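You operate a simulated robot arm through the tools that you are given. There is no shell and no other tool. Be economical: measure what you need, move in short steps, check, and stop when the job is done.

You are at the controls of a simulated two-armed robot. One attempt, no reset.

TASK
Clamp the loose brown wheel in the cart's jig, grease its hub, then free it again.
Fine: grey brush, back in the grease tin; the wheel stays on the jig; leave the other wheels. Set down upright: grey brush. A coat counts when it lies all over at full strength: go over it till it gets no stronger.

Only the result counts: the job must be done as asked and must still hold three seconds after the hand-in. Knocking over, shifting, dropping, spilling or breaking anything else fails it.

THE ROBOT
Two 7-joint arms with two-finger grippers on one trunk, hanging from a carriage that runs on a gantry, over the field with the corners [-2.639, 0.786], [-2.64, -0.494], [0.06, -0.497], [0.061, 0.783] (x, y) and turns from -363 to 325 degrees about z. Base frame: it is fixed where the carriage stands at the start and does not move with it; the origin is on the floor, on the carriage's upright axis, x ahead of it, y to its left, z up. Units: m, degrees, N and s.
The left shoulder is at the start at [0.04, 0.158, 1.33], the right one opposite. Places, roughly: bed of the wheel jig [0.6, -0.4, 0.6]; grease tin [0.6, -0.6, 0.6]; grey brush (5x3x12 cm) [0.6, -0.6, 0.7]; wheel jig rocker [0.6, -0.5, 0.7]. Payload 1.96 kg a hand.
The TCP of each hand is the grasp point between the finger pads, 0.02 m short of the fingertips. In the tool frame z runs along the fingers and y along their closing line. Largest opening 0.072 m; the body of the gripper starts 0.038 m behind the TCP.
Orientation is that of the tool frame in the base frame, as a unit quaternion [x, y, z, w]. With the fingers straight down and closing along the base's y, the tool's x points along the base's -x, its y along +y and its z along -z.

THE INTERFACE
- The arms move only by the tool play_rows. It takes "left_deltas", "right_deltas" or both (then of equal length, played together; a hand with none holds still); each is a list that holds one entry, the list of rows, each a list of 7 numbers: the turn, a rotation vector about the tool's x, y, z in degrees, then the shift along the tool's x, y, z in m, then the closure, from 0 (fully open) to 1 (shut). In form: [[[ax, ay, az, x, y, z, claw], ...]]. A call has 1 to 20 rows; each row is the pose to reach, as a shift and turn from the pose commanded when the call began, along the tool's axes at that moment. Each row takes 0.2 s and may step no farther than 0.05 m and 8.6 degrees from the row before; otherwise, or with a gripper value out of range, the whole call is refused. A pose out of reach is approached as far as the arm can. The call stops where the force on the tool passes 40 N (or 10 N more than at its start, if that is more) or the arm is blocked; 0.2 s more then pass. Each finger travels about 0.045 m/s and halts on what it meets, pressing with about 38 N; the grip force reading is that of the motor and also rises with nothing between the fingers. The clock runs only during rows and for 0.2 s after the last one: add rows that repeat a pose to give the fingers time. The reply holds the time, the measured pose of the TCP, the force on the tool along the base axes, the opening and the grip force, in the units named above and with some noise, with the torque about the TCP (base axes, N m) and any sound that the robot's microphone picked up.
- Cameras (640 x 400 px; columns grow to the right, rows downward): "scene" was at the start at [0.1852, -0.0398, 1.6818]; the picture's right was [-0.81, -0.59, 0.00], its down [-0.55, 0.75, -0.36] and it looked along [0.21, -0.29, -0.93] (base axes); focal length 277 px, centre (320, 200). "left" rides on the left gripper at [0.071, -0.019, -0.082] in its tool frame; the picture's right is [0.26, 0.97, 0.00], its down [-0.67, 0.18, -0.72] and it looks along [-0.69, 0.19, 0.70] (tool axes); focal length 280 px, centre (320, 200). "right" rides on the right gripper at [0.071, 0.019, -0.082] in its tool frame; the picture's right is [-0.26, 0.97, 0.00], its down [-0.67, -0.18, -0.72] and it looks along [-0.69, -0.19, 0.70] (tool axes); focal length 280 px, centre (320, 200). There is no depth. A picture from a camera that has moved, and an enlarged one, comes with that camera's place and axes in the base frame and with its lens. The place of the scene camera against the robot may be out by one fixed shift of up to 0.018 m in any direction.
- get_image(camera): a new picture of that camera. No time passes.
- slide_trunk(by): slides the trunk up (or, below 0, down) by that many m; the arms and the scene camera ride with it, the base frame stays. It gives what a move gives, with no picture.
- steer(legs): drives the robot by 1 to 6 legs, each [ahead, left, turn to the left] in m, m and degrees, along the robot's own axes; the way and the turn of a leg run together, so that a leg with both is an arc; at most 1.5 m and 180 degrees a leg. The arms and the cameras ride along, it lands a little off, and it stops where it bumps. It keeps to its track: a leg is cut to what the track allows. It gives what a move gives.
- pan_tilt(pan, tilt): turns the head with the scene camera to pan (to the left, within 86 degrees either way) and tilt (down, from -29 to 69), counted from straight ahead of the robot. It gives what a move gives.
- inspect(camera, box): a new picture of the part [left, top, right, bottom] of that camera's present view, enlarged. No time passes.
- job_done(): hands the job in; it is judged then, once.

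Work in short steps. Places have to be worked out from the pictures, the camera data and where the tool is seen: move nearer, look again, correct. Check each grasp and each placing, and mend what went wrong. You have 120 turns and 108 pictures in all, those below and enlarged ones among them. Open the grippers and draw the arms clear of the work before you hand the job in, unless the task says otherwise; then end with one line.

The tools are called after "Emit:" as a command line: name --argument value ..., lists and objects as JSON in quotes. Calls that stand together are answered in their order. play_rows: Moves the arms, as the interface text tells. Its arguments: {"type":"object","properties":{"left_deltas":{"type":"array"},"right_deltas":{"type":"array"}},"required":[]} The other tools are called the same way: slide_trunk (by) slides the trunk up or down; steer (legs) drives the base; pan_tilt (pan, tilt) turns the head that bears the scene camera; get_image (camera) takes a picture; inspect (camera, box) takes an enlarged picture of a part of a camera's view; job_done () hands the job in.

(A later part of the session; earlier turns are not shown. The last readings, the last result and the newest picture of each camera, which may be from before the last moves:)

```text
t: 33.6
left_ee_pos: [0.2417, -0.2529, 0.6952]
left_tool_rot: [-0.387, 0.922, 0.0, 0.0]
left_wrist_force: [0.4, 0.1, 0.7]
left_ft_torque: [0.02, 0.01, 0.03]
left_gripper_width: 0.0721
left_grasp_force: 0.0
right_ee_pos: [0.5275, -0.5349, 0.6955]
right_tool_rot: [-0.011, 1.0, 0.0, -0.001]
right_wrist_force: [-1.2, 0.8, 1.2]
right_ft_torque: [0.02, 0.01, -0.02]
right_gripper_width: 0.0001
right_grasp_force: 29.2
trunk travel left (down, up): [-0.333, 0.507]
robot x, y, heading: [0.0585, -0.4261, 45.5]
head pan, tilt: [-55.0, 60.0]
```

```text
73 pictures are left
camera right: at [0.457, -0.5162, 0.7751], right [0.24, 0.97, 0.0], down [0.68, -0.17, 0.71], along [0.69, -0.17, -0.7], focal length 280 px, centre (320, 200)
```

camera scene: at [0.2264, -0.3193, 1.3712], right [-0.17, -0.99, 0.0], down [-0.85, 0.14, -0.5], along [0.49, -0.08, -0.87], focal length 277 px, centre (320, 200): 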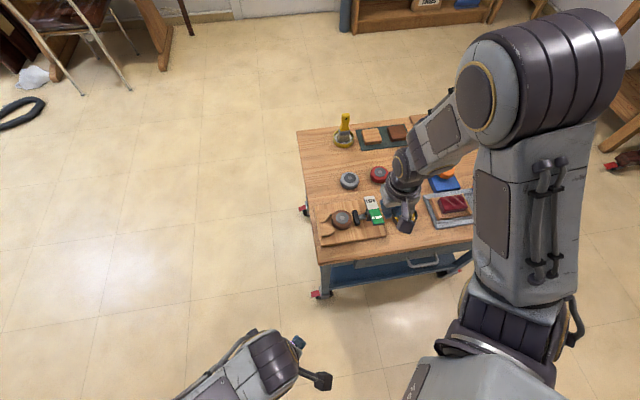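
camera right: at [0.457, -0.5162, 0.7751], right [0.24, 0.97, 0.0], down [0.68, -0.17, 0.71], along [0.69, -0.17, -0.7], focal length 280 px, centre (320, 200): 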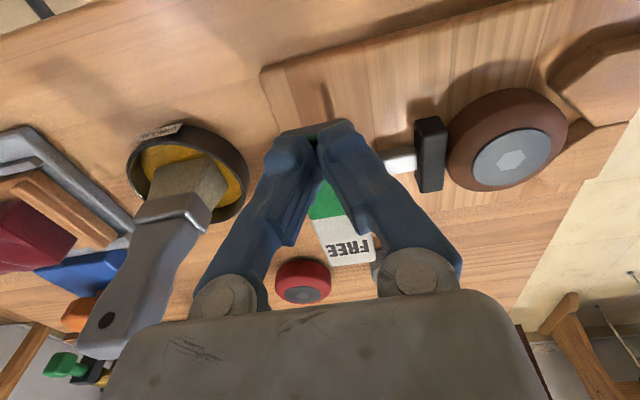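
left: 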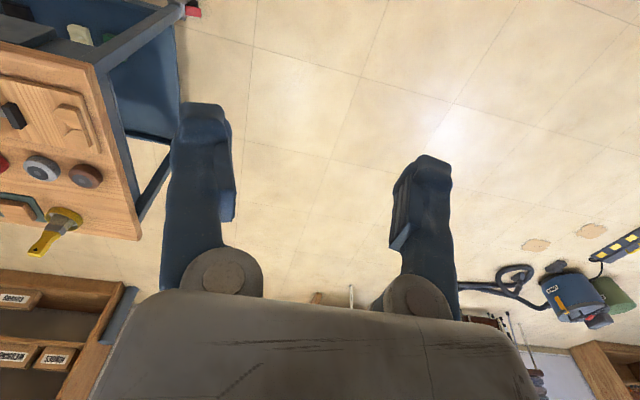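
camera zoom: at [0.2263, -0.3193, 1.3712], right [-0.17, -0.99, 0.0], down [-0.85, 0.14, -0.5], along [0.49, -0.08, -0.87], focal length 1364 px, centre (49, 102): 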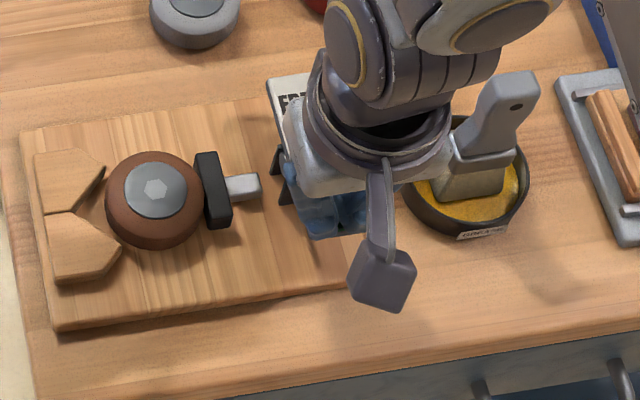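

The plunger moved forward and touches the wheel. I press on until it latches.

Emit:
play_rows --right_deltas '[[[0, 0, 0, 0, 0, 0.004, 1], [0, 0, 0, 0, 0, 0.008, 1], [0, 0, 0, 0, 0, 0.012, 1], [0, 0, 0, 0, 0, 0.016, 1], [0, 0, 0, 0, 0, 0.02, 1]]]'

Emit:
inspect --camera "scene" --box '[310, 180, 440, 260]'

```text
t: 34.3
left_ee_pos: [0.2425, -0.2556, 0.6966]
left_tool_rot: [-0.386, 0.923, 0.0, 0.0]
left_wrist_force: [0.0, 0.2, 0.0]
left_ft_torque: [-0.02, 0.01, -0.01]
left_gripper_width: 0.0721
left_grasp_force: 0.1
right_ee_pos: [0.5286, -0.5339, 0.6862]
right_tool_rot: [-0.01, 1.0, 0.001, -0.002]
right_wrist_force: [-8.3, -1.2, 30.2]
right_ft_torque: [-0.02, -0.06, -0.08]
right_gripper_width: 0.0062
right_grasp_force: 30.0
trunk travel left (down, up): [-0.333, 0.507]
robot x, y, heading: [0.0533, -0.4313, 45.3]
head pan, tilt: [-55.0, 60.0]
stopped in row 3 (right hand): the force on the tool passed its limit at 50 N (the readings are from after the stop); the commanded pose is now the measured one
```

```text
4.92 times, centred on (375, 220) of scene
camera zoom: at [0.2264, -0.3199, 1.3718], right [-0.17, -0.99, 0.0], down [-0.85, 0.14, -0.5], along [0.49, -0.08, -0.87], focal length 1364 px, centre (49, 102)
```

zoom: 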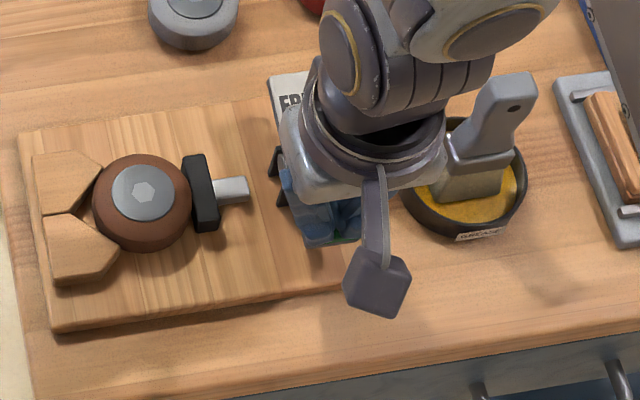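

The wheel is pressed into the V and the rocker hit its stop. I lift off and check that it stays clamped.

Emit:
play_rows --right_deltas '[[[0, 0, 0, 0, 0, -0.02, 1], [0, 0, 0, 0, 0, -0.06, 1], [0, 0, 0, 0.03, 0, -0.1, 1], [0, 0, 0, 0.06, 0, -0.12, 1], [0, 0, 0, 0.06, 0, -0.12, 1]]]'

Emit:
inspect --camera "scene" --box '[310, 180, 440, 260]'

Emit:
inspect --camera "right" --box '[180, 20, 500, 220]'

```text
t: 35.5
left_ee_pos: [0.2419, -0.2532, 0.6957]
left_tool_rot: [-0.387, 0.922, 0.001, 0.0]
left_wrist_force: [-0.2, 0.1, -0.5]
left_ft_torque: [-0.01, -0.03, 0.01]
left_gripper_width: 0.0723
left_grasp_force: 0.2
right_ee_pos: [0.4675, -0.5347, 0.8115]
right_tool_rot: [-0.009, 1.0, 0.001, -0.002]
right_wrist_force: [0.2, 0.0, -0.4]
right_ft_torque: [-0.01, -0.02, -0.01]
right_gripper_width: 0.0001
right_grasp_force: 29.6
trunk travel left (down, up): [-0.333, 0.507]
robot x, y, heading: [0.0517, -0.4269, 45.4]
head pan, tilt: [-55.0, 60.0]
```

```text
4.92 times, centred on (375, 220) of scene
camera zoom: at [0.2265, -0.3194, 1.3712], right [-0.17, -0.99, 0.0], down [-0.85, 0.14, -0.5], along [0.49, -0.08, -0.87], focal length 1364 px, centre (49, 102)
```

zoom: 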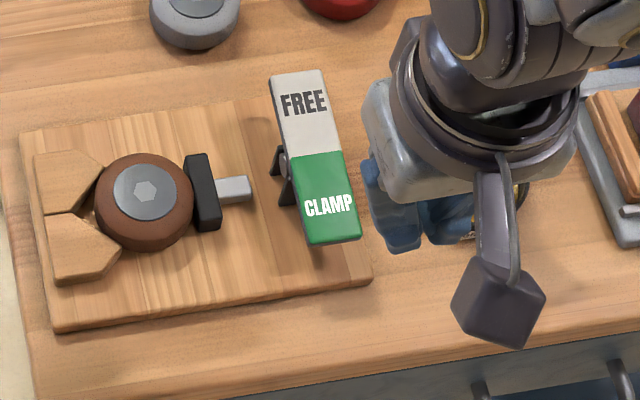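

```text
2.00 times, centred on (340, 120) of right
camera zoom: at [0.3974, -0.5165, 0.8922], right [0.24, 0.97, 0.0], down [0.68, -0.17, 0.71], along [0.69, -0.17, -0.7], focal length 561 px, centre (280, 360)
```

zoom: 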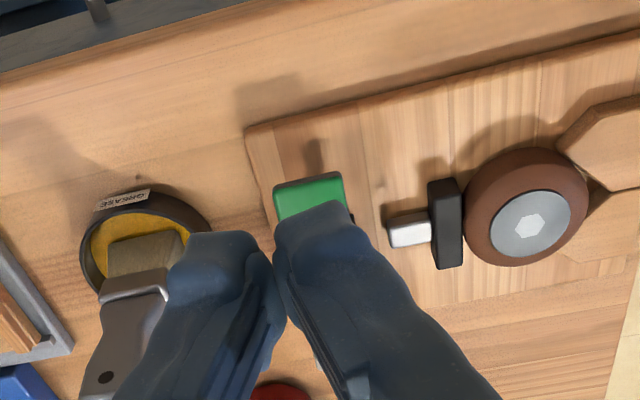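

It is latched: plunger against the wheel, wheel seated in the V. Next the brush at ≈(0.556,−0.63), top z≈0.74; I move the opened hand near it, a bit to the robot's side, and look.

Emit:
play_rows --right_deltas '[[[0, 0, 0, 0, -0.04, -0.01, 0], [0, 0, 0, -0.02, -0.08, -0.01, 0], [0, 0, 0, -0.04, -0.095, -0.01, 0], [0, 0, 0, -0.04, -0.095, -0.01, 0]]]'

Emit:
get_image --camera "right"

Emit:
inspect --camera "scene" --box '[360, 170, 440, 250]'

```text
t: 36.5
left_ee_pos: [0.2427, -0.2539, 0.6953]
left_tool_rot: [-0.387, 0.922, 0.0, 0.0]
left_wrist_force: [-1.1, -0.4, -0.2]
left_ft_torque: [0.04, -0.01, 0.03]
left_gripper_width: 0.072
left_grasp_force: 0.0
right_ee_pos: [0.5105, -0.6261, 0.8173]
right_tool_rot: [-0.01, 1.0, 0.001, -0.002]
right_wrist_force: [0.8, -0.3, -0.3]
right_ft_torque: [0.02, -0.01, -0.01]
right_gripper_width: 0.0716
right_grasp_force: 0.1
trunk travel left (down, up): [-0.333, 0.507]
robot x, y, heading: [0.0546, -0.4271, 45.7]
head pan, tilt: [-55.0, 60.0]
```

```text
69 pictures are left
camera right: at [0.4399, -0.6079, 0.8989], right [0.24, 0.97, 0.0], down [0.68, -0.17, 0.71], along [0.69, -0.17, -0.7], focal length 280 px, centre (320, 200)
```

right: 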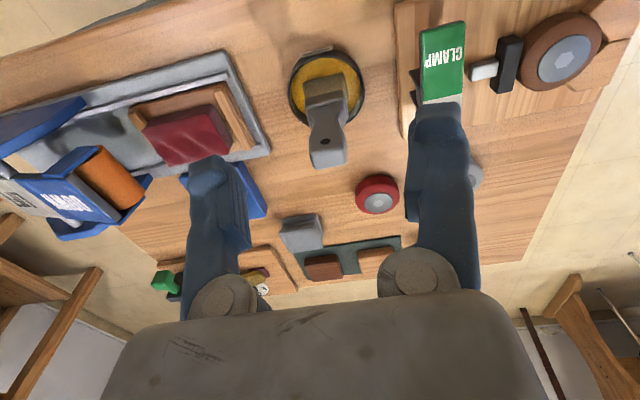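

```text
5.00 times, centred on (400, 210) of scene
camera zoom: at [0.2261, -0.3193, 1.3712], right [-0.17, -0.99, 0.0], down [-0.85, 0.14, -0.5], along [0.49, -0.08, -0.87], focal length 1385 px, centre (-80, 150)
```

zoom: 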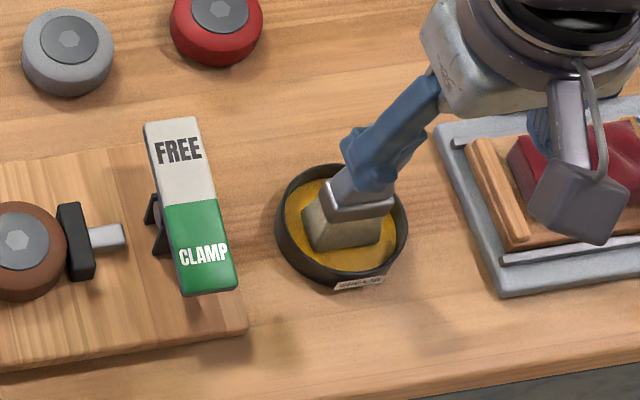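

Emit:
inspect --camera "right" --box '[270, 40, 390, 180]'

```text
2.86 times, centred on (330, 110) of right
camera zoom: at [0.4399, -0.6079, 0.8989], right [0.24, 0.97, 0.0], down [0.68, -0.17, 0.71], along [0.69, -0.17, -0.7], focal length 801 px, centre (291, 457)
```

zoom: 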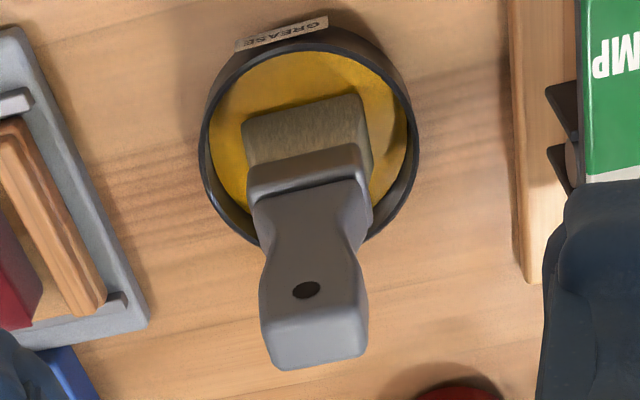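

The brush is upright, wide axis along y, handle ≈24 mm wide, centre ≈(0.553,−0.630). I move above it, then lower to z 0.715 around the handle.

Emit:
play_rows --right_deltas '[[[0, 0, 0, -0.02, -0.003, 0, 0], [0, 0, 0, -0.0425, -0.005, 0, 0], [0, 0, 0, -0.0425, -0.005, 0.03, 0], [0, 0, 0, -0.0425, -0.005, 0.06, 0], [0, 0, 0, -0.0425, -0.005, 0.085, 0], [0, 0, 0, -0.0425, -0.005, 0.102, 0], [0, 0, 0, -0.0425, -0.005, 0.102, 0]]]'

Emit:
get_image --camera "right"

Emit:
inspect --camera "scene" --box '[360, 170, 440, 250]'

```text
t: 38.1
left_ee_pos: [0.2423, -0.2531, 0.6956]
left_tool_rot: [-0.387, 0.922, 0.0, 0.0]
left_wrist_force: [-0.9, 0.1, -0.4]
left_ft_torque: [-0.02, 0.02, 0.0]
left_gripper_width: 0.0721
left_grasp_force: 0.2
right_ee_pos: [0.552, -0.6352, 0.7148]
right_tool_rot: [-0.011, 1.0, 0.001, -0.001]
right_wrist_force: [-0.7, -0.2, -0.3]
right_ft_torque: [0.0, 0.01, -0.02]
right_gripper_width: 0.0719
right_grasp_force: 0.1
trunk travel left (down, up): [-0.333, 0.507]
robot x, y, heading: [0.0551, -0.4304, 45.6]
head pan, tilt: [-55.0, 60.0]
```

```text
66 pictures are left
camera right: at [0.4817, -0.6161, 0.7955], right [0.24, 0.97, 0.0], down [0.68, -0.17, 0.71], along [0.69, -0.17, -0.7], focal length 280 px, centre (320, 200)
```

right: 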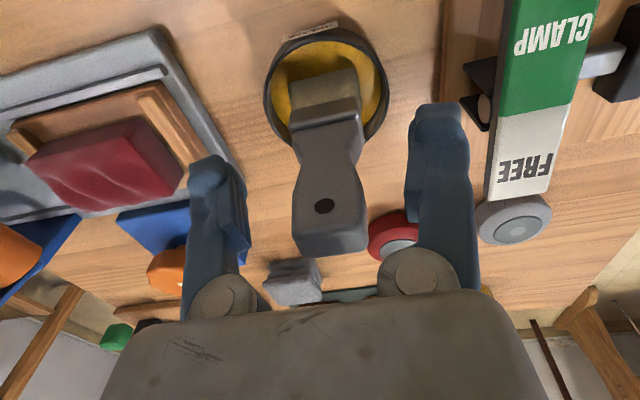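

```text
5.00 times, centred on (400, 210) of scene
camera zoom: at [0.2263, -0.3194, 1.3712], right [-0.17, -0.99, 0.0], down [-0.85, 0.14, -0.5], along [0.49, -0.08, -0.87], focal length 1385 px, centre (-80, 150)
```

zoom: 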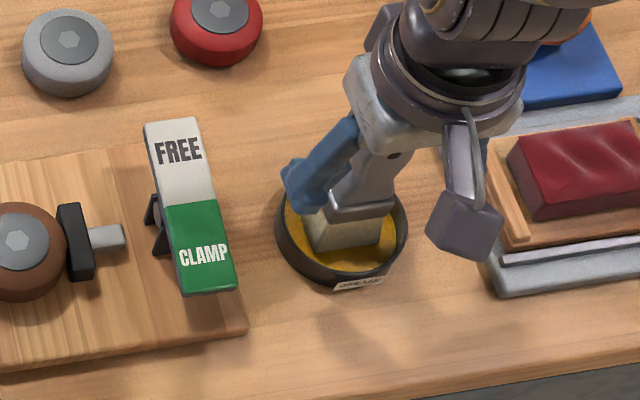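

The handle is centred between the fingers. I shift +4 mm in x, close, and lift 3 cm slowly.

Emit:
play_rows --right_deltas '[[[0, 0, 0, -0.004, 0.001, 0, 0], [0, 0, 0, -0.004, 0.001, 0, 1], [0, 0, 0, -0.004, 0.001, 0, 1], [0, 0, 0, -0.004, 0.001, 0, 1], [0, 0, 0, -0.004, 0.001, 0, 1], [0, 0, 0, -0.004, 0.001, 0, 1], [0, 0, 0, -0.004, 0.001, 0, 1], [0, 0, 0, -0.004, 0.001, 0, 1], [0, 0, 0, -0.004, 0.001, -0.006, 1], [0, 0, 0, -0.004, 0.001, -0.012, 1], [0, 0, 0, -0.004, 0.001, -0.02, 1], [0, 0, 0, -0.004, 0.001, -0.03, 1]]]'

Emit:
get_image --camera "right"

Emit:
inspect --camera "scene" --box '[360, 170, 440, 250]'

```text
t: 40.7
left_ee_pos: [0.2421, -0.2526, 0.6958]
left_tool_rot: [-0.387, 0.922, 0.0, 0.0]
left_wrist_force: [-1.4, -0.5, -0.3]
left_ft_torque: [0.01, -0.02, -0.02]
left_gripper_width: 0.072
left_grasp_force: 0.0
right_ee_pos: [0.5564, -0.632, 0.7436]
right_tool_rot: [-0.009, 1.0, 0.001, -0.002]
right_wrist_force: [-0.4, 0.9, -1.6]
right_ft_torque: [-0.03, 0.0, -0.01]
right_gripper_width: 0.0228
right_grasp_force: 38.1
trunk travel left (down, up): [-0.333, 0.507]
robot x, y, heading: [0.0515, -0.4321, 45.3]
head pan, tilt: [-55.0, 60.0]
```

```text
64 pictures are left
camera right: at [0.4862, -0.6142, 0.8254], right [0.24, 0.97, 0.0], down [0.68, -0.17, 0.71], along [0.69, -0.17, -0.7], focal length 280 px, centre (320, 200)
```

right: 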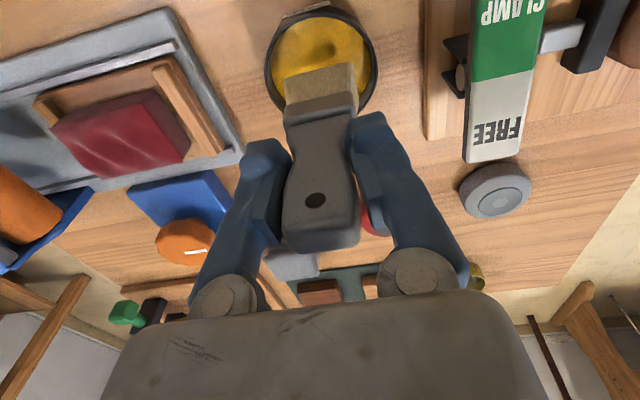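

```text
5.00 times, centred on (400, 210) of scene
camera zoom: at [0.2262, -0.3194, 1.3712], right [-0.17, -0.99, 0.0], down [-0.85, 0.14, -0.5], along [0.49, -0.08, -0.87], focal length 1385 px, centre (-80, 150)
```

zoom: 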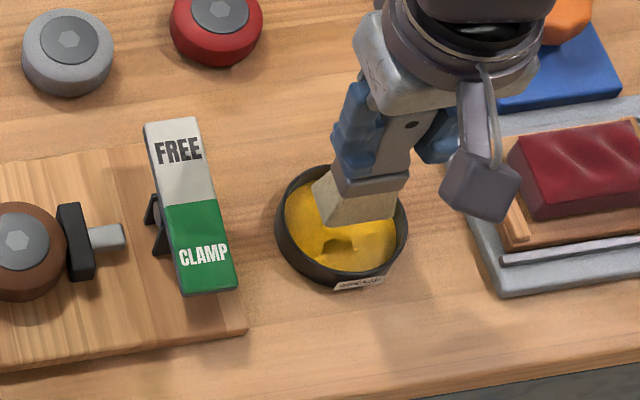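

Brush held (0.0228 m), bristle end ≈93 mm below the TCP. I raise it to z 0.82 and carry it over the hub at ≈(0.567,−0.4365).

Emit:
play_rows --right_deltas '[[[0, 0, 0, 0, 0, -0.03, 1], [0, 0, 0, 0, 0, -0.06, 1], [0, 0, 0, 0, 0, -0.08, 1], [0, 0, 0, 0, 0.03, -0.08, 1], [0, 0, 0, -0.002, 0.065, -0.08, 1], [0, 0, 0, -0.004, 0.1, -0.08, 1], [0, 0, 0, -0.008, 0.14, -0.08, 1], [0, 0, 0, -0.012, 0.175, -0.08, 1], [0, 0, 0, -0.014, 0.195, -0.08, 1], [0, 0, 0, -0.014, 0.195, -0.08, 1]]]'

Emit:
get_image --camera "right"

Emit:
inspect --camera "scene" --box '[310, 160, 430, 260]'

```text
t: 42.9
left_ee_pos: [0.2423, -0.2531, 0.6947]
left_tool_rot: [-0.385, 0.923, -0.001, 0.0]
left_wrist_force: [0.6, 0.5, 0.3]
left_ft_torque: [0.01, 0.0, -0.04]
left_gripper_width: 0.0722
left_grasp_force: 0.1
right_ee_pos: [0.5663, -0.4363, 0.8267]
right_tool_rot: [-0.009, 1.0, 0.0, -0.001]
right_wrist_force: [-0.2, -0.5, -1.0]
right_ft_torque: [0.02, -0.02, 0.01]
right_gripper_width: 0.0226
right_grasp_force: 37.9
trunk travel left (down, up): [-0.333, 0.507]
robot x, y, heading: [0.0538, -0.427, 45.7]
head pan, tilt: [-55.0, 60.0]
```

```text
62 pictures are left
camera right: at [0.4963, -0.4174, 0.908], right [0.24, 0.97, 0.0], down [0.68, -0.17, 0.71], along [0.69, -0.17, -0.7], focal length 280 px, centre (320, 200)
```

right: 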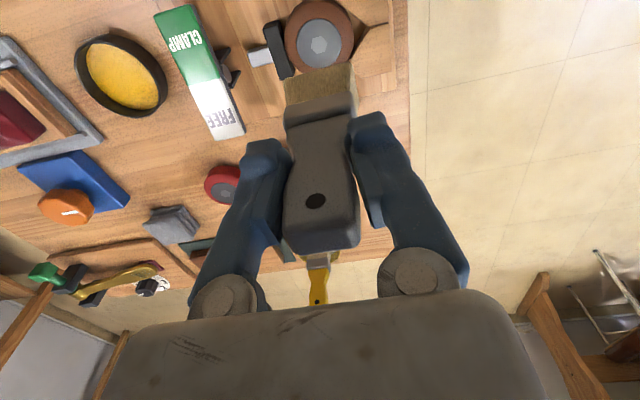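

```text
4.00 times, centred on (370, 210) of scene
camera zoom: at [0.2262, -0.3195, 1.3712], right [-0.17, -0.99, 0.0], down [-0.85, 0.14, -0.5], along [0.49, -0.08, -0.87], focal length 1108 px, centre (120, 160)
```

zoom: 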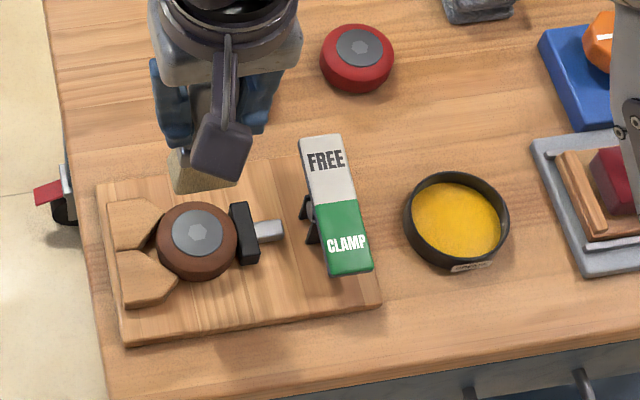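

Aligned over the hub. I descend slowly to z≈0.757 and read the force.

Emit:
play_rows --right_deltas '[[[0, 0, 0, 0, 0, 0.03, 1], [0, 0, 0, 0, 0, 0.05, 1], [0, 0, 0, 0, 0, 0.06, 1], [0, 0, 0, 0, 0, 0.066, 1], [0, 0, 0, 0, 0, 0.07, 1], [0, 0, 0, 0, 0, 0.07, 1]]]'

Emit:
inspect --camera "scene" --box '[320, 180, 380, 250]'

Emit:
inspect --camera "right" --box '[220, 10, 440, 170]'

```text
t: 44.3
left_ee_pos: [0.2418, -0.253, 0.6936]
left_tool_rot: [-0.387, 0.922, 0.0, 0.0]
left_wrist_force: [0.9, 0.1, -0.2]
left_ft_torque: [-0.01, 0.01, 0.0]
left_gripper_width: 0.0721
left_grasp_force: 0.1
right_ee_pos: [0.5694, -0.437, 0.7567]
right_tool_rot: [-0.01, 1.0, 0.001, -0.002]
right_wrist_force: [0.3, 0.1, -1.1]
right_ft_torque: [0.03, 0.01, 0.0]
right_gripper_width: 0.0225
right_grasp_force: 38.2
trunk travel left (down, up): [-0.333, 0.507]
robot x, y, heading: [0.0563, -0.4257, 45.4]
head pan, tilt: [-55.0, 60.0]
```

```text
5.71 times, centred on (350, 215) of scene
camera zoom: at [0.2262, -0.3194, 1.3712], right [-0.17, -0.99, 0.0], down [-0.85, 0.14, -0.5], along [0.49, -0.08, -0.87], focal length 1583 px, centre (149, 114)
```

zoom: 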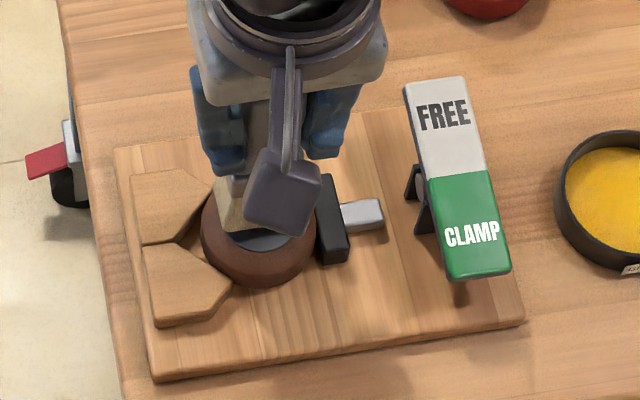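

```text
2.50 times, centred on (330, 90) of right
camera zoom: at [0.4972, -0.4188, 0.837], right [0.24, 0.97, 0.0], down [0.68, -0.17, 0.71], along [0.69, -0.17, -0.7], focal length 701 px, centre (295, 475)
```

zoom: 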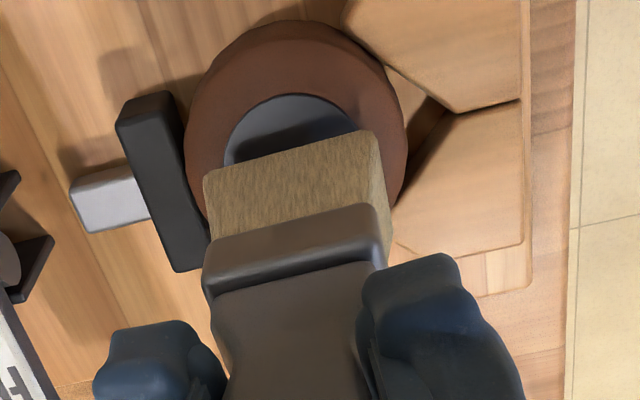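

The bristle block's front edge is about over the hub's centre, so it needs ≈−10 mm in x. I shift it and lower in small steps until light contact.

Emit:
play_rows --right_deltas '[[[0, 0, 0, 0.01, 0.002, 0, 1], [0, 0, 0, 0.01, 0.002, 0.002, 1], [0, 0, 0, 0.01, 0.002, 0.004, 1], [0, 0, 0, 0.01, 0.002, 0.005, 1], [0, 0, 0, 0.01, 0.002, 0.005, 1]]]'

```text
t: 45.5
left_ee_pos: [0.2416, -0.2526, 0.6949]
left_tool_rot: [-0.387, 0.922, 0.0, -0.001]
left_wrist_force: [-0.1, -1.2, 0.2]
left_ft_torque: [0.03, 0.03, -0.01]
left_gripper_width: 0.0719
left_grasp_force: 0.0
right_ee_pos: [0.5576, -0.4355, 0.7493]
right_tool_rot: [-0.01, 1.0, 0.001, -0.002]
right_wrist_force: [-0.1, -0.2, -0.8]
right_ft_torque: [0.0, 0.03, 0.0]
right_gripper_width: 0.0223
right_grasp_force: 38.4
trunk travel left (down, up): [-0.333, 0.507]
robot x, y, heading: [0.0551, -0.4264, 45.4]
head pan, tilt: [-55.0, 60.0]
```

No contact yet; I continue down in 1–2 mm steps.

Emit:
play_rows --right_deltas '[[[0, 0, 0, 0, 0, 0.002, 1], [0, 0, 0, 0, 0, 0.004, 1], [0, 0, 0, 0, 0, 0.004, 1]]]'

Emit:
inspect --camera "right" --box '[220, 10, 440, 170]'

```text
t: 46.3
left_ee_pos: [0.2423, -0.2549, 0.695]
left_tool_rot: [-0.387, 0.922, 0.0, 0.0]
left_wrist_force: [-0.5, 0.2, -0.5]
left_ft_torque: [-0.01, -0.03, 0.0]
left_gripper_width: 0.0721
left_grasp_force: 0.1
right_ee_pos: [0.5569, -0.4357, 0.7465]
right_tool_rot: [-0.01, 1.0, 0.001, -0.002]
right_wrist_force: [-5.9, -0.4, 22.6]
right_ft_torque: [-0.1, 0.32, -0.07]
right_gripper_width: 0.0226
right_grasp_force: 38.2
trunk travel left (down, up): [-0.333, 0.507]
robot x, y, heading: [0.0567, -0.4297, 45.5]
head pan, tilt: [-55.0, 60.0]
```

```text
2.50 times, centred on (330, 90) of right
camera zoom: at [0.4869, -0.4166, 0.828], right [0.24, 0.97, 0.0], down [0.68, -0.17, 0.71], along [0.69, -0.17, -0.7], focal length 701 px, centre (295, 475)
```

zoom: 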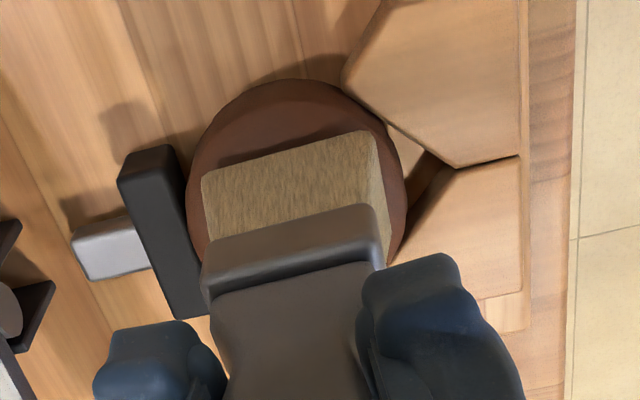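

Light contact made (22 N). I ease up ~1 mm and stroke in x over the whole hub.

Emit:
play_rows --right_deltas '[[[0, 0, 0, 0, 0, -0.001, 1], [0, 0, 0, 0.006, 0, -0.001, 1], [0, 0, 0, 0.012, 0, -0.001, 1], [0, 0, 0, 0.006, 0, -0.001, 1], [0, 0, 0, 0, 0, -0.001, 1], [0, 0, 0, -0.006, 0, -0.001, 1], [0, 0, 0, -0.012, 0, -0.001, 1], [0, 0, 0, -0.018, 0, -0.001, 1], [0, 0, 0, -0.012, 0, -0.001, 1], [0, 0, 0, -0.006, 0, -0.001, 1], [0, 0, 0, 0, 0, -0.001, 1], [0, 0, 0, 0.006, 0, -0.001, 1], [0, 0, 0, 0.012, 0, -0.001, 1], [0, 0, 0, 0.006, 0, -0.001, 1], [0, 0, 0, 0, 0, -0.001, 1]]]'

Emit:
inspect --camera "right" --box '[220, 10, 440, 170]'

```text
t: 49.5
left_ee_pos: [0.2411, -0.253, 0.695]
left_tool_rot: [-0.387, 0.922, 0.0, 0.001]
left_wrist_force: [-0.4, 0.8, 0.9]
left_ft_torque: [-0.02, 0.01, -0.02]
left_gripper_width: 0.0717
left_grasp_force: 0.0
right_ee_pos: [0.5588, -0.4355, 0.7458]
right_tool_rot: [-0.009, 1.0, 0.001, -0.001]
right_wrist_force: [0.1, -0.3, -1.6]
right_ft_torque: [0.01, -0.02, -0.04]
right_gripper_width: 0.0223
right_grasp_force: 37.9
trunk travel left (down, up): [-0.333, 0.507]
robot x, y, heading: [0.0574, -0.4281, 45.7]
head pan, tilt: [-55.0, 60.0]
```

```text
2.50 times, centred on (330, 90) of right
camera zoom: at [0.4872, -0.417, 0.8275], right [0.24, 0.97, 0.0], down [0.68, -0.17, 0.71], along [0.69, -0.17, -0.7], focal length 701 px, centre (295, 475)
```

zoom: 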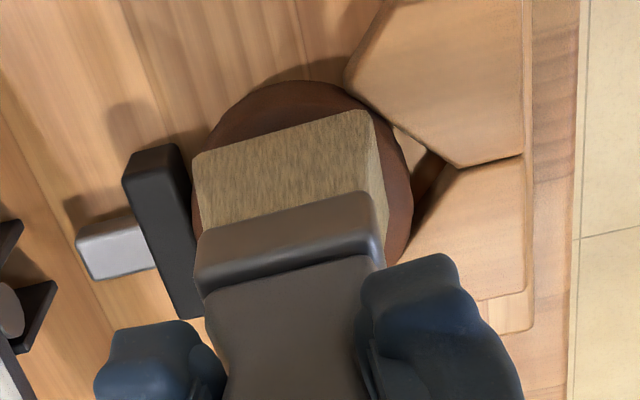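

The brush pivoted slightly in the grip. I raise and pull aside to look at the hub and the brush.

Emit:
play_rows --right_deltas '[[[0, 0, 0, 0, 0, -0.03, 1], [0, 0, 0, 0, 0, -0.06, 1], [0, 0, 0, -0.04, 0, -0.06, 1], [0, 0, 0, -0.06, 0, -0.06, 1], [0, 0, 0, -0.06, 0, -0.06, 1]]]'

Emit:
inspect --camera "scene" --box '[310, 160, 390, 260]'

Emit:
get_image --camera "right"

```text
t: 50.7
left_ee_pos: [0.241, -0.2533, 0.6947]
left_tool_rot: [-0.387, 0.922, 0.001, 0.0]
left_wrist_force: [-0.3, 0.0, 0.1]
left_ft_torque: [0.03, 0.01, -0.01]
left_gripper_width: 0.072
left_grasp_force: 0.0
right_ee_pos: [0.6202, -0.4354, 0.8039]
right_tool_rot: [-0.009, 1.0, 0.001, -0.001]
right_wrist_force: [-0.3, -0.3, -0.4]
right_ft_torque: [0.0, 0.03, 0.02]
right_gripper_width: 0.022
right_grasp_force: 38.2
trunk travel left (down, up): [-0.333, 0.507]
robot x, y, heading: [0.0578, -0.4269, 45.6]
head pan, tilt: [-55.0, 60.0]
```

```text
4.00 times, centred on (350, 210) of scene
camera zoom: at [0.2262, -0.3194, 1.3712], right [-0.17, -0.99, 0.0], down [-0.85, 0.14, -0.5], along [0.49, -0.08, -0.87], focal length 1108 px, centre (200, 160)
```

zoom: 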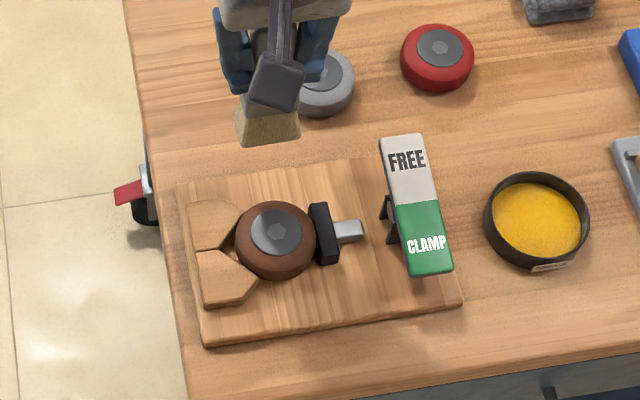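

```text
55 pictures are left
camera right: at [0.5488, -0.4175, 0.8862], right [0.24, 0.97, 0.0], down [0.68, -0.17, 0.71], along [0.69, -0.17, -0.7], focal length 280 px, centre (320, 200)
```

right: 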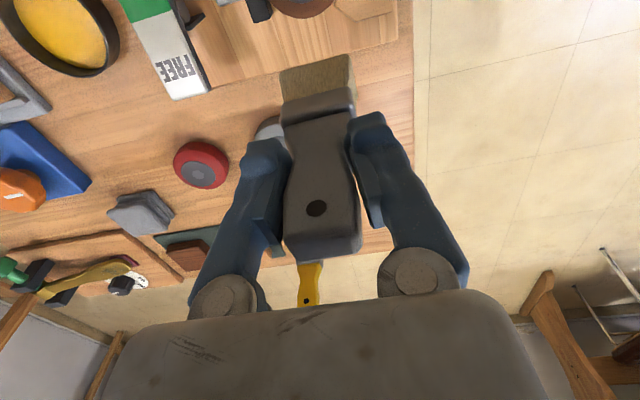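

Emit:
inspect --camera "scene" --box '[364, 206, 394, 232]'

```text
15.38 times, centred on (379, 219) of scene
camera zoom: at [0.2262, -0.3194, 1.3712], right [-0.17, -0.99, 0.0], down [-0.85, 0.14, -0.5], along [0.49, -0.08, -0.87], focal length 4261 px, centre (-588, -92)
```

zoom: 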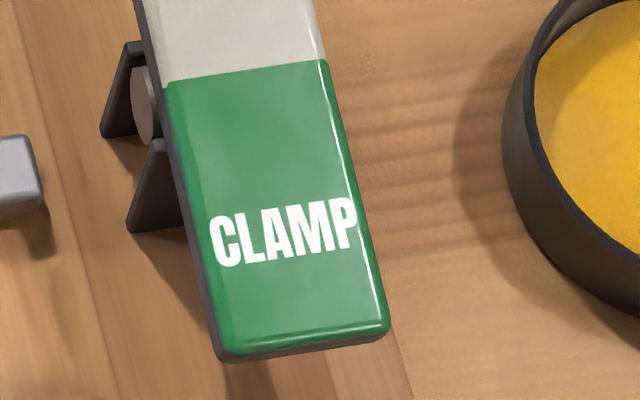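

Emit:
inspect --camera "scene" --box '[325, 204, 355, 232]'

```text
14.29 times, centred on (340, 218) of scene
camera zoom: at [0.2262, -0.3194, 1.3712], right [-0.17, -0.99, 0.0], down [-0.85, 0.14, -0.5], along [0.49, -0.08, -0.87], focal length 3956 px, centre (34, -57)
```

zoom: 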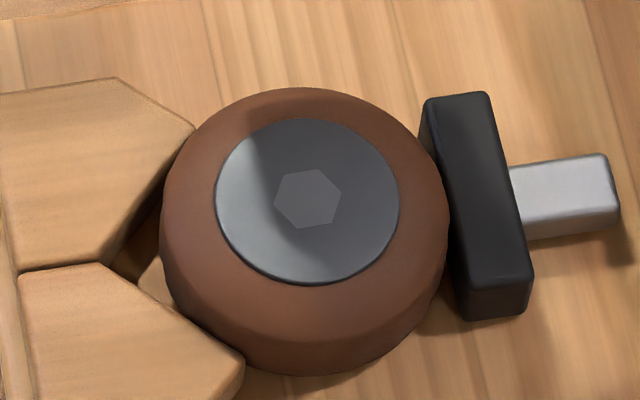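

No grease shows on the hub yet. I check the bristles for grease.

Emit:
inspect --camera "scene" --box '[318, 165, 358, 200]'

Emit:
inspect --camera "right" --box '[260, 30, 380, 130]'

```text
11.43 times, centred on (338, 182) of scene
camera zoom: at [0.2262, -0.3194, 1.3712], right [-0.17, -0.99, 0.0], down [-0.85, 0.14, -0.5], along [0.49, -0.08, -0.87], focal length 3165 px, centre (114, 400)
```

zoom: 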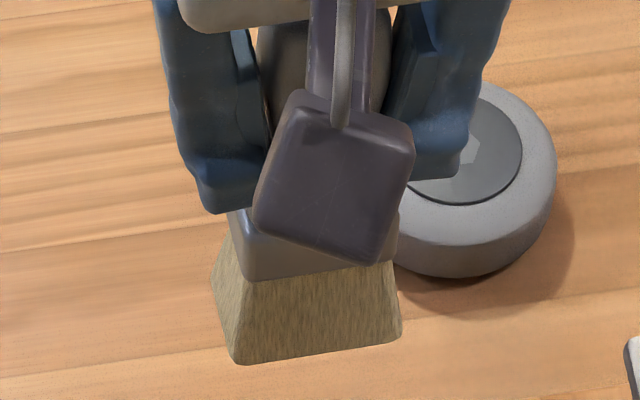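

```text
4.00 times, centred on (320, 80) of right
camera zoom: at [0.5488, -0.4175, 0.8862], right [0.24, 0.97, 0.0], down [0.68, -0.17, 0.71], along [0.69, -0.17, -0.7], focal length 1122 px, centre (320, 680)
```

zoom: 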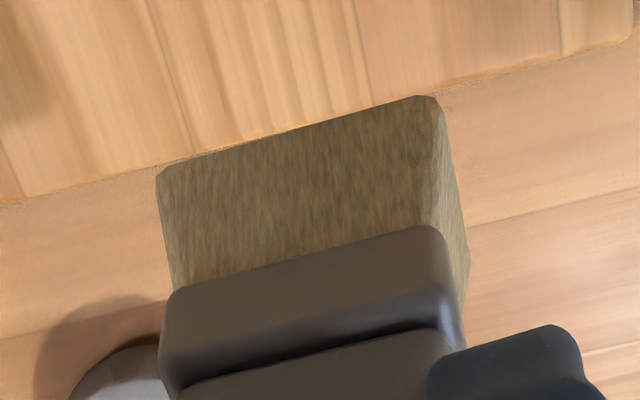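

The bristles look unsoiled, but the strokes may have lost contact when the brush pivoted about the finger axis. I retry centred on the hub, pressing gently and stroking in y, the direction the grip holds stiffly; first down to contact.

Emit:
play_rows --right_deltas '[[[0, 0, 0, 0.03, 0, 0, 1], [0, 0, 0, 0.053, 0, 0.01, 1], [0, 0, 0, 0.053, 0, 0.035, 1], [0, 0, 0, 0.053, 0, 0.05, 1], [0, 0, 0, 0.053, 0, 0.055, 1], [0, 0, 0, 0.053, 0, 0.057, 1], [0, 0, 0, 0.053, 0, 0.058, 1], [0, 0, 0, 0.053, 0, 0.059, 1], [0, 0, 0, 0.053, 0, 0.059, 1]]]'

```text
t: 52.7
left_ee_pos: [0.242, -0.2542, 0.6957]
left_tool_rot: [-0.386, 0.922, 0.0, 0.0]
left_wrist_force: [-0.2, 0.6, -0.1]
left_ft_torque: [0.01, -0.02, -0.01]
left_gripper_width: 0.0721
left_grasp_force: 0.0
right_ee_pos: [0.5635, -0.4364, 0.7474]
right_tool_rot: [-0.009, 1.0, 0.001, -0.001]
right_wrist_force: [0.0, -0.1, -1.4]
right_ft_torque: [0.0, -0.01, 0.01]
right_gripper_width: 0.0222
right_grasp_force: 38.3
trunk travel left (down, up): [-0.333, 0.507]
robot x, y, heading: [0.055, -0.429, 45.2]
head pan, tilt: [-55.0, 60.0]
```

Emit:
play_rows --right_deltas '[[[0, 0, 0, -0.002, 0, 0.001, 1], [0, 0, 0, -0.002, 0, 0.002, 1], [0, 0, 0, -0.002, 0, 0.003, 1], [0, 0, 0, -0.002, 0, 0.003, 1]]]'

```text
t: 53.7
left_ee_pos: [0.2432, -0.2533, 0.6959]
left_tool_rot: [-0.387, 0.922, -0.001, 0.0]
left_wrist_force: [-0.1, -0.5, 0.9]
left_ft_torque: [0.01, -0.01, -0.03]
left_gripper_width: 0.0719
left_grasp_force: 0.0
right_ee_pos: [0.5657, -0.4355, 0.7451]
right_tool_rot: [-0.01, 1.0, 0.001, -0.002]
right_wrist_force: [-5.9, -0.8, 22.6]
right_ft_torque: [-0.08, 0.46, -0.02]
right_gripper_width: 0.0222
right_grasp_force: 38.1
trunk travel left (down, up): [-0.333, 0.507]
robot x, y, heading: [0.0593, -0.4283, 45.5]
head pan, tilt: [-55.0, 60.0]
```

Contact at 22 N, centred under the grip. I stroke in y by ±8 mm holding this pressure.

Emit:
play_rows --right_deltas '[[[0, 0, 0, 0, 0.004, 0, 1], [0, 0, 0, 0, 0.008, 0, 1], [0, 0, 0, 0, 0.004, 0, 1], [0, 0, 0, 0, 0, 0, 1], [0, 0, 0, 0, -0.004, 0, 1], [0, 0, 0, 0, -0.008, 0, 1], [0, 0, 0, 0, -0.004, 0, 1], [0, 0, 0, 0, 0, 0, 1], [0, 0, 0, 0, 0.004, 0, 1], [0, 0, 0, 0, 0.008, 0, 1], [0, 0, 0, 0, 0.004, 0, 1], [0, 0, 0, 0, 0, 0, 1]]]'

Emit:
inspect --camera "right" --box '[220, 10, 440, 170]'

```text
t: 56.3
left_ee_pos: [0.2428, -0.2556, 0.6957]
left_tool_rot: [-0.387, 0.922, -0.001, 0.0]
left_wrist_force: [0.3, 0.5, 0.5]
left_ft_torque: [-0.01, 0.0, 0.0]
left_gripper_width: 0.0718
left_grasp_force: 0.1
right_ee_pos: [0.5681, -0.4355, 0.7447]
right_tool_rot: [-0.011, 1.0, 0.0, -0.001]
right_wrist_force: [-5.6, -7.5, 31.4]
right_ft_torque: [-0.51, 0.32, -0.01]
right_gripper_width: 0.0227
right_grasp_force: 38.1
trunk travel left (down, up): [-0.333, 0.507]
robot x, y, heading: [0.0563, -0.4269, 45.4]
head pan, tilt: [-55.0, 60.0]
```

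```text
2.50 times, centred on (330, 90) of right
camera zoom: at [0.4964, -0.4177, 0.8255], right [0.24, 0.97, 0.0], down [0.68, -0.17, 0.71], along [0.69, -0.17, -0.7], focal length 701 px, centre (295, 475)
```

zoom: 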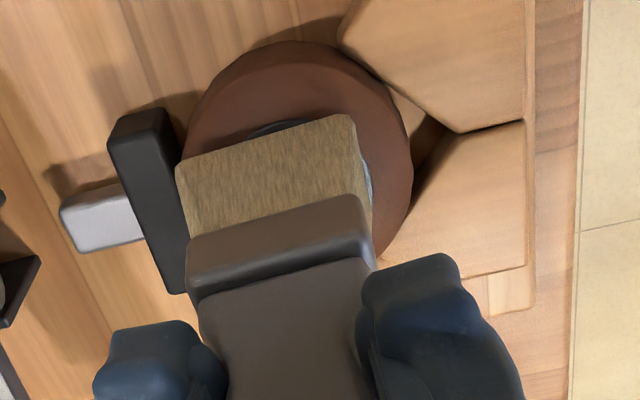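

Firm contact now. I lift and look at the hub again.

Emit:
play_rows --right_deltas '[[[0, 0, 0, 0, 0, -0.03, 1], [0, 0, 0, 0, 0, -0.06, 1], [0, 0, 0, -0.04, 0, -0.06, 1], [0, 0, 0, -0.055, 0, -0.06, 1], [0, 0, 0, -0.055, 0, -0.06, 1]]]'

Emit:
inspect --camera "scene" --box '[325, 204, 355, 232]'

```text
t: 57.5
left_ee_pos: [0.2423, -0.2531, 0.6952]
left_tool_rot: [-0.387, 0.922, 0.0, 0.0]
left_wrist_force: [0.1, 0.3, 0.1]
left_ft_torque: [-0.01, 0.03, 0.04]
left_gripper_width: 0.0719
left_grasp_force: 0.1
right_ee_pos: [0.6237, -0.4326, 0.8024]
right_tool_rot: [-0.009, 1.0, 0.001, -0.001]
right_wrist_force: [-0.2, 0.3, -0.3]
right_ft_torque: [0.02, 0.0, -0.01]
right_gripper_width: 0.0224
right_grasp_force: 38.2
trunk travel left (down, up): [-0.333, 0.507]
robot x, y, heading: [0.0566, -0.4278, 45.4]
head pan, tilt: [-55.0, 60.0]
```

```text
14.29 times, centred on (340, 218) of scene
camera zoom: at [0.2263, -0.3194, 1.3712], right [-0.17, -0.99, 0.0], down [-0.85, 0.14, -0.5], along [0.49, -0.08, -0.87], focal length 3956 px, centre (34, -57)
```

zoom: 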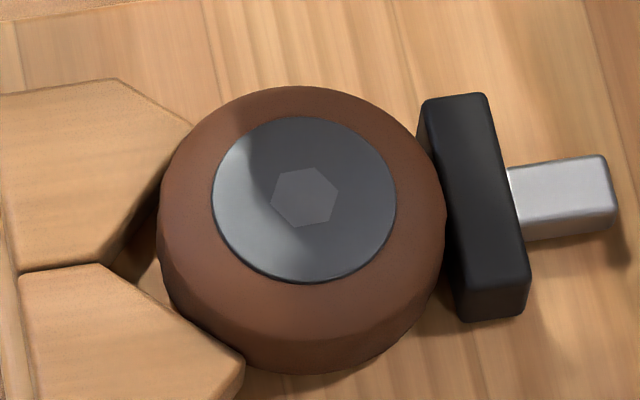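

Still dry: the brush must need loading. I carry it back over the tin, well above the rocker, to dip it.

Emit:
play_rows --right_deltas '[[[0, 0, 0, 0.02, 0, -0.03, 1], [0, 0, 0, 0.045, -0.02, -0.03, 1], [0, 0, 0, 0.067, -0.05, -0.03, 1], [0, 0, 0, 0.067, -0.095, -0.03, 1], [0, 0, 0, 0.067, -0.14, -0.03, 1], [0, 0, 0, 0.067, -0.175, -0.03, 1], [0, 0, 0, 0.067, -0.198, -0.03, 1], [0, 0, 0, 0.067, -0.198, 0.0, 1], [0, 0, 0, 0.067, -0.198, 0.04, 1], [0, 0, 0, 0.067, -0.198, 0.06, 1], [0, 0, 0, 0.067, -0.198, 0.06, 1]]]'

Emit:
inspect --camera "scene" --box '[360, 170, 440, 250]'

Emit:
inspect --camera "right" --box '[220, 10, 440, 170]'

```text
t: 59.9
left_ee_pos: [0.241, -0.2531, 0.6943]
left_tool_rot: [-0.386, 0.923, -0.001, 0.0]
left_wrist_force: [-0.2, -0.2, -0.3]
left_ft_torque: [-0.02, 0.0, -0.03]
left_gripper_width: 0.0719
left_grasp_force: 0.1
right_ee_pos: [0.559, -0.6348, 0.7438]
right_tool_rot: [-0.009, 1.0, 0.001, -0.002]
right_wrist_force: [0.2, -0.3, -0.8]
right_ft_torque: [0.04, -0.01, -0.01]
right_gripper_width: 0.0222
right_grasp_force: 37.8
trunk travel left (down, up): [-0.333, 0.507]
robot x, y, heading: [0.0578, -0.427, 45.6]
head pan, tilt: [-55.0, 60.0]
```

```text
5.00 times, centred on (400, 210) of scene
camera zoom: at [0.2262, -0.3194, 1.3712], right [-0.17, -0.99, 0.0], down [-0.85, 0.14, -0.5], along [0.49, -0.08, -0.87], focal length 1385 px, centre (-80, 150)
```

zoom: 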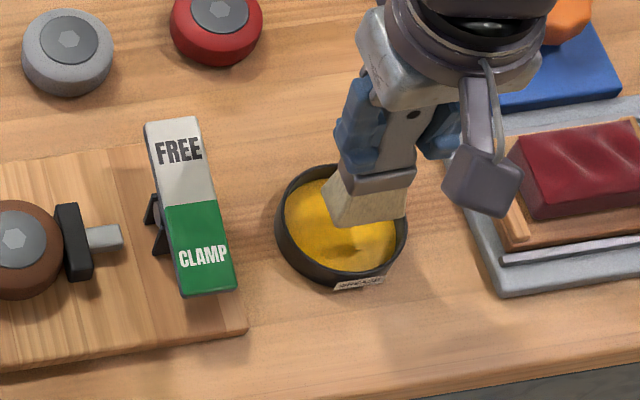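

```text
2.50 times, centred on (330, 90) of right
camera zoom: at [0.4884, -0.6163, 0.8254], right [0.24, 0.97, 0.0], down [0.68, -0.17, 0.71], along [0.69, -0.17, -0.7], focal length 701 px, centre (295, 475)
```

zoom: 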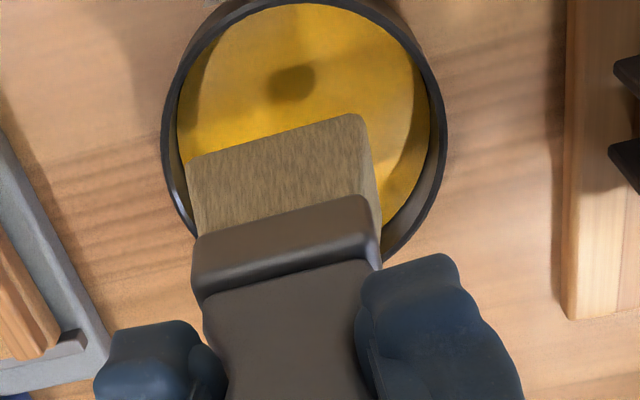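

I centre it (+4 mm in y) and lower gently into the grease.

Emit:
play_rows --right_deltas '[[[0, 0, 0, 0.001, 0.004, 0, 1], [0, 0, 0, 0.001, 0.004, 0.012, 1], [0, 0, 0, 0.001, 0.004, 0.022, 1], [0, 0, 0, 0.001, 0.004, 0.027, 1], [0, 0, 0, 0.001, 0.004, 0.029, 1], [0, 0, 0, 0.001, 0.004, 0.03, 1], [0, 0, 0, 0.001, 0.004, 0.03, 1]]]'

Emit:
inspect --camera "right" --box '[220, 10, 440, 170]'

```text
t: 61.5
left_ee_pos: [0.2422, -0.2524, 0.6954]
left_tool_rot: [-0.387, 0.922, 0.0, 0.0]
left_wrist_force: [-0.4, 0.6, -0.4]
left_ft_torque: [0.03, 0.02, 0.02]
left_gripper_width: 0.0722
left_grasp_force: 0.0
right_ee_pos: [0.5561, -0.63, 0.7139]
right_tool_rot: [-0.009, 1.0, 0.001, -0.002]
right_wrist_force: [-0.3, 0.3, -0.9]
right_ft_torque: [-0.01, 0.0, -0.01]
right_gripper_width: 0.0225
right_grasp_force: 37.7
trunk travel left (down, up): [-0.333, 0.507]
robot x, y, heading: [0.0553, -0.4293, 45.6]
head pan, tilt: [-55.0, 60.0]
```

```text
2.50 times, centred on (330, 90) of right
camera zoom: at [0.4855, -0.6107, 0.7956], right [0.24, 0.97, 0.0], down [0.68, -0.17, 0.71], along [0.69, -0.17, -0.7], focal length 701 px, centre (295, 475)
```

zoom: 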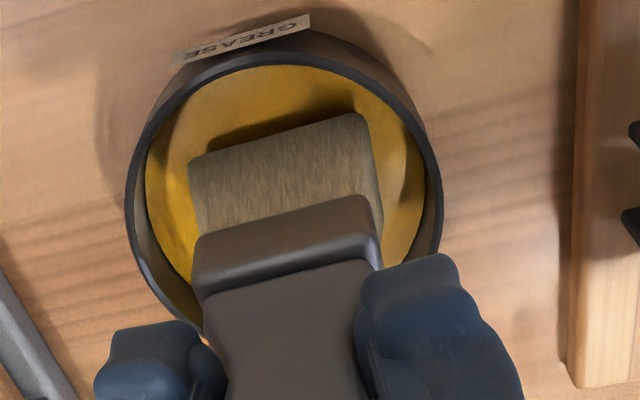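

Emit:
play_rows --right_deltas '[[[0, 0, 0, 0, 0, 0.001, 1], [0, 0, 0, 0, 0, 0.002, 1], [0, 0, 0, 0, 0, 0.003, 1], [0, 0, 0, 0, 0, 0.003, 1], [0, 0, 0, 0, 0, 0.003, 1]]]'

Emit:
inspect --camera "right" --box '[220, 10, 440, 170]'

```text
t: 62.7
left_ee_pos: [0.2414, -0.2538, 0.6963]
left_tool_rot: [-0.387, 0.922, 0.001, 0.0]
left_wrist_force: [0.8, -0.1, 0.5]
left_ft_torque: [0.0, 0.02, -0.01]
left_gripper_width: 0.0719
left_grasp_force: 0.0
right_ee_pos: [0.5572, -0.631, 0.7095]
right_tool_rot: [-0.01, 1.0, 0.0, -0.001]
right_wrist_force: [-5.7, 0.1, 24.1]
right_ft_torque: [0.14, 0.16, 0.01]
right_gripper_width: 0.022
right_grasp_force: 37.9
trunk travel left (down, up): [-0.333, 0.507]
robot x, y, heading: [0.0553, -0.4264, 45.5]
head pan, tilt: [-55.0, 60.0]
```

```text
2.50 times, centred on (330, 90) of right
camera zoom: at [0.4859, -0.6119, 0.7928], right [0.24, 0.97, 0.0], down [0.68, -0.17, 0.71], along [0.69, -0.17, -0.7], focal length 701 px, centre (295, 475)
```

zoom: 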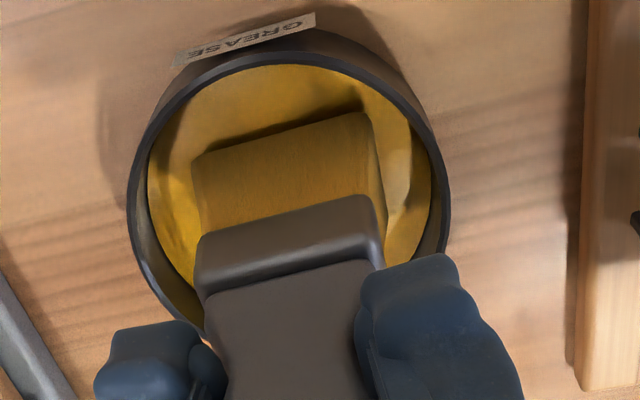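

The bristles turned yellow: loaded. I lift, carry it back over the hub and stop just above it.

Emit:
play_rows --right_deltas '[[[0, 0, 0, 0, 0, -0.02, 1], [0, 0, 0, 0, 0, -0.06, 1], [0, 0, 0, 0, 0, -0.1, 1], [0, 0, 0, 0, 0, -0.12, 1], [0, 0, 0, 0, 0.04, -0.12, 1], [0, 0, 0, -0.003, 0.085, -0.12, 1], [0, 0, 0, -0.006, 0.13, -0.12, 1], [0, 0, 0, -0.01, 0.17, -0.12, 1], [0, 0, 0, -0.012, 0.198, -0.12, 1], [0, 0, 0, -0.012, 0.198, -0.09, 1], [0, 0, 0, -0.012, 0.198, -0.06, 1], [0, 0, 0, -0.012, 0.198, -0.042, 1], [0, 0, 0, -0.012, 0.198, -0.042, 1]]]'

Emit:
inspect --camera "right" --box '[220, 10, 440, 170]'

```text
t: 65.5
left_ee_pos: [0.241, -0.2536, 0.6952]
left_tool_rot: [-0.387, 0.922, 0.0, 0.0]
left_wrist_force: [-0.4, 0.2, 0.0]
left_ft_torque: [-0.01, 0.02, -0.01]
left_gripper_width: 0.0723
left_grasp_force: 0.0
right_ee_pos: [0.5633, -0.4318, 0.7534]
right_tool_rot: [-0.009, 1.0, 0.002, -0.002]
right_wrist_force: [-0.9, -0.7, -1.2]
right_ft_torque: [0.0, 0.0, 0.02]
right_gripper_width: 0.0224
right_grasp_force: 38.5
trunk travel left (down, up): [-0.333, 0.507]
robot x, y, heading: [0.0561, -0.4283, 45.3]
head pan, tilt: [-55.0, 60.0]
```

```text
2.50 times, centred on (330, 90) of right
camera zoom: at [0.4932, -0.4128, 0.8345], right [0.24, 0.97, 0.0], down [0.68, -0.17, 0.71], along [0.69, -0.17, -0.7], focal length 701 px, centre (295, 475)
```

zoom: 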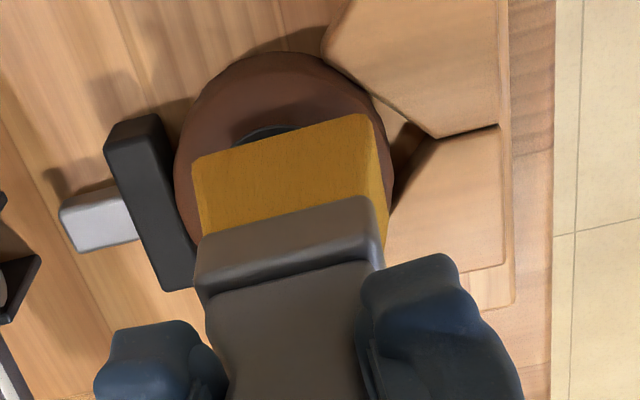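

I lower to light contact, shifted 3 mm toward −x.

Emit:
play_rows --right_deltas '[[[0, 0, 0, 0.003, -0.002, 0.003, 1], [0, 0, 0, 0.003, -0.002, 0.006, 1], [0, 0, 0, 0.003, -0.002, 0.007, 1], [0, 0, 0, 0.003, -0.002, 0.008, 1], [0, 0, 0, 0.003, -0.002, 0.008, 1]]]'

```text
t: 66.7
left_ee_pos: [0.2416, -0.253, 0.6949]
left_tool_rot: [-0.387, 0.922, 0.0, -0.001]
left_wrist_force: [0.0, 0.5, 0.0]
left_ft_torque: [-0.01, 0.0, -0.03]
left_gripper_width: 0.0717
left_grasp_force: 0.1
right_ee_pos: [0.5614, -0.4329, 0.7437]
right_tool_rot: [-0.01, 1.0, 0.001, -0.001]
right_wrist_force: [-3.5, 0.4, 7.7]
right_ft_torque: [0.02, 0.16, -0.02]
right_gripper_width: 0.022
right_grasp_force: 38.3
trunk travel left (down, up): [-0.333, 0.507]
robot x, y, heading: [0.0555, -0.4275, 45.3]
head pan, tilt: [-55.0, 60.0]
```

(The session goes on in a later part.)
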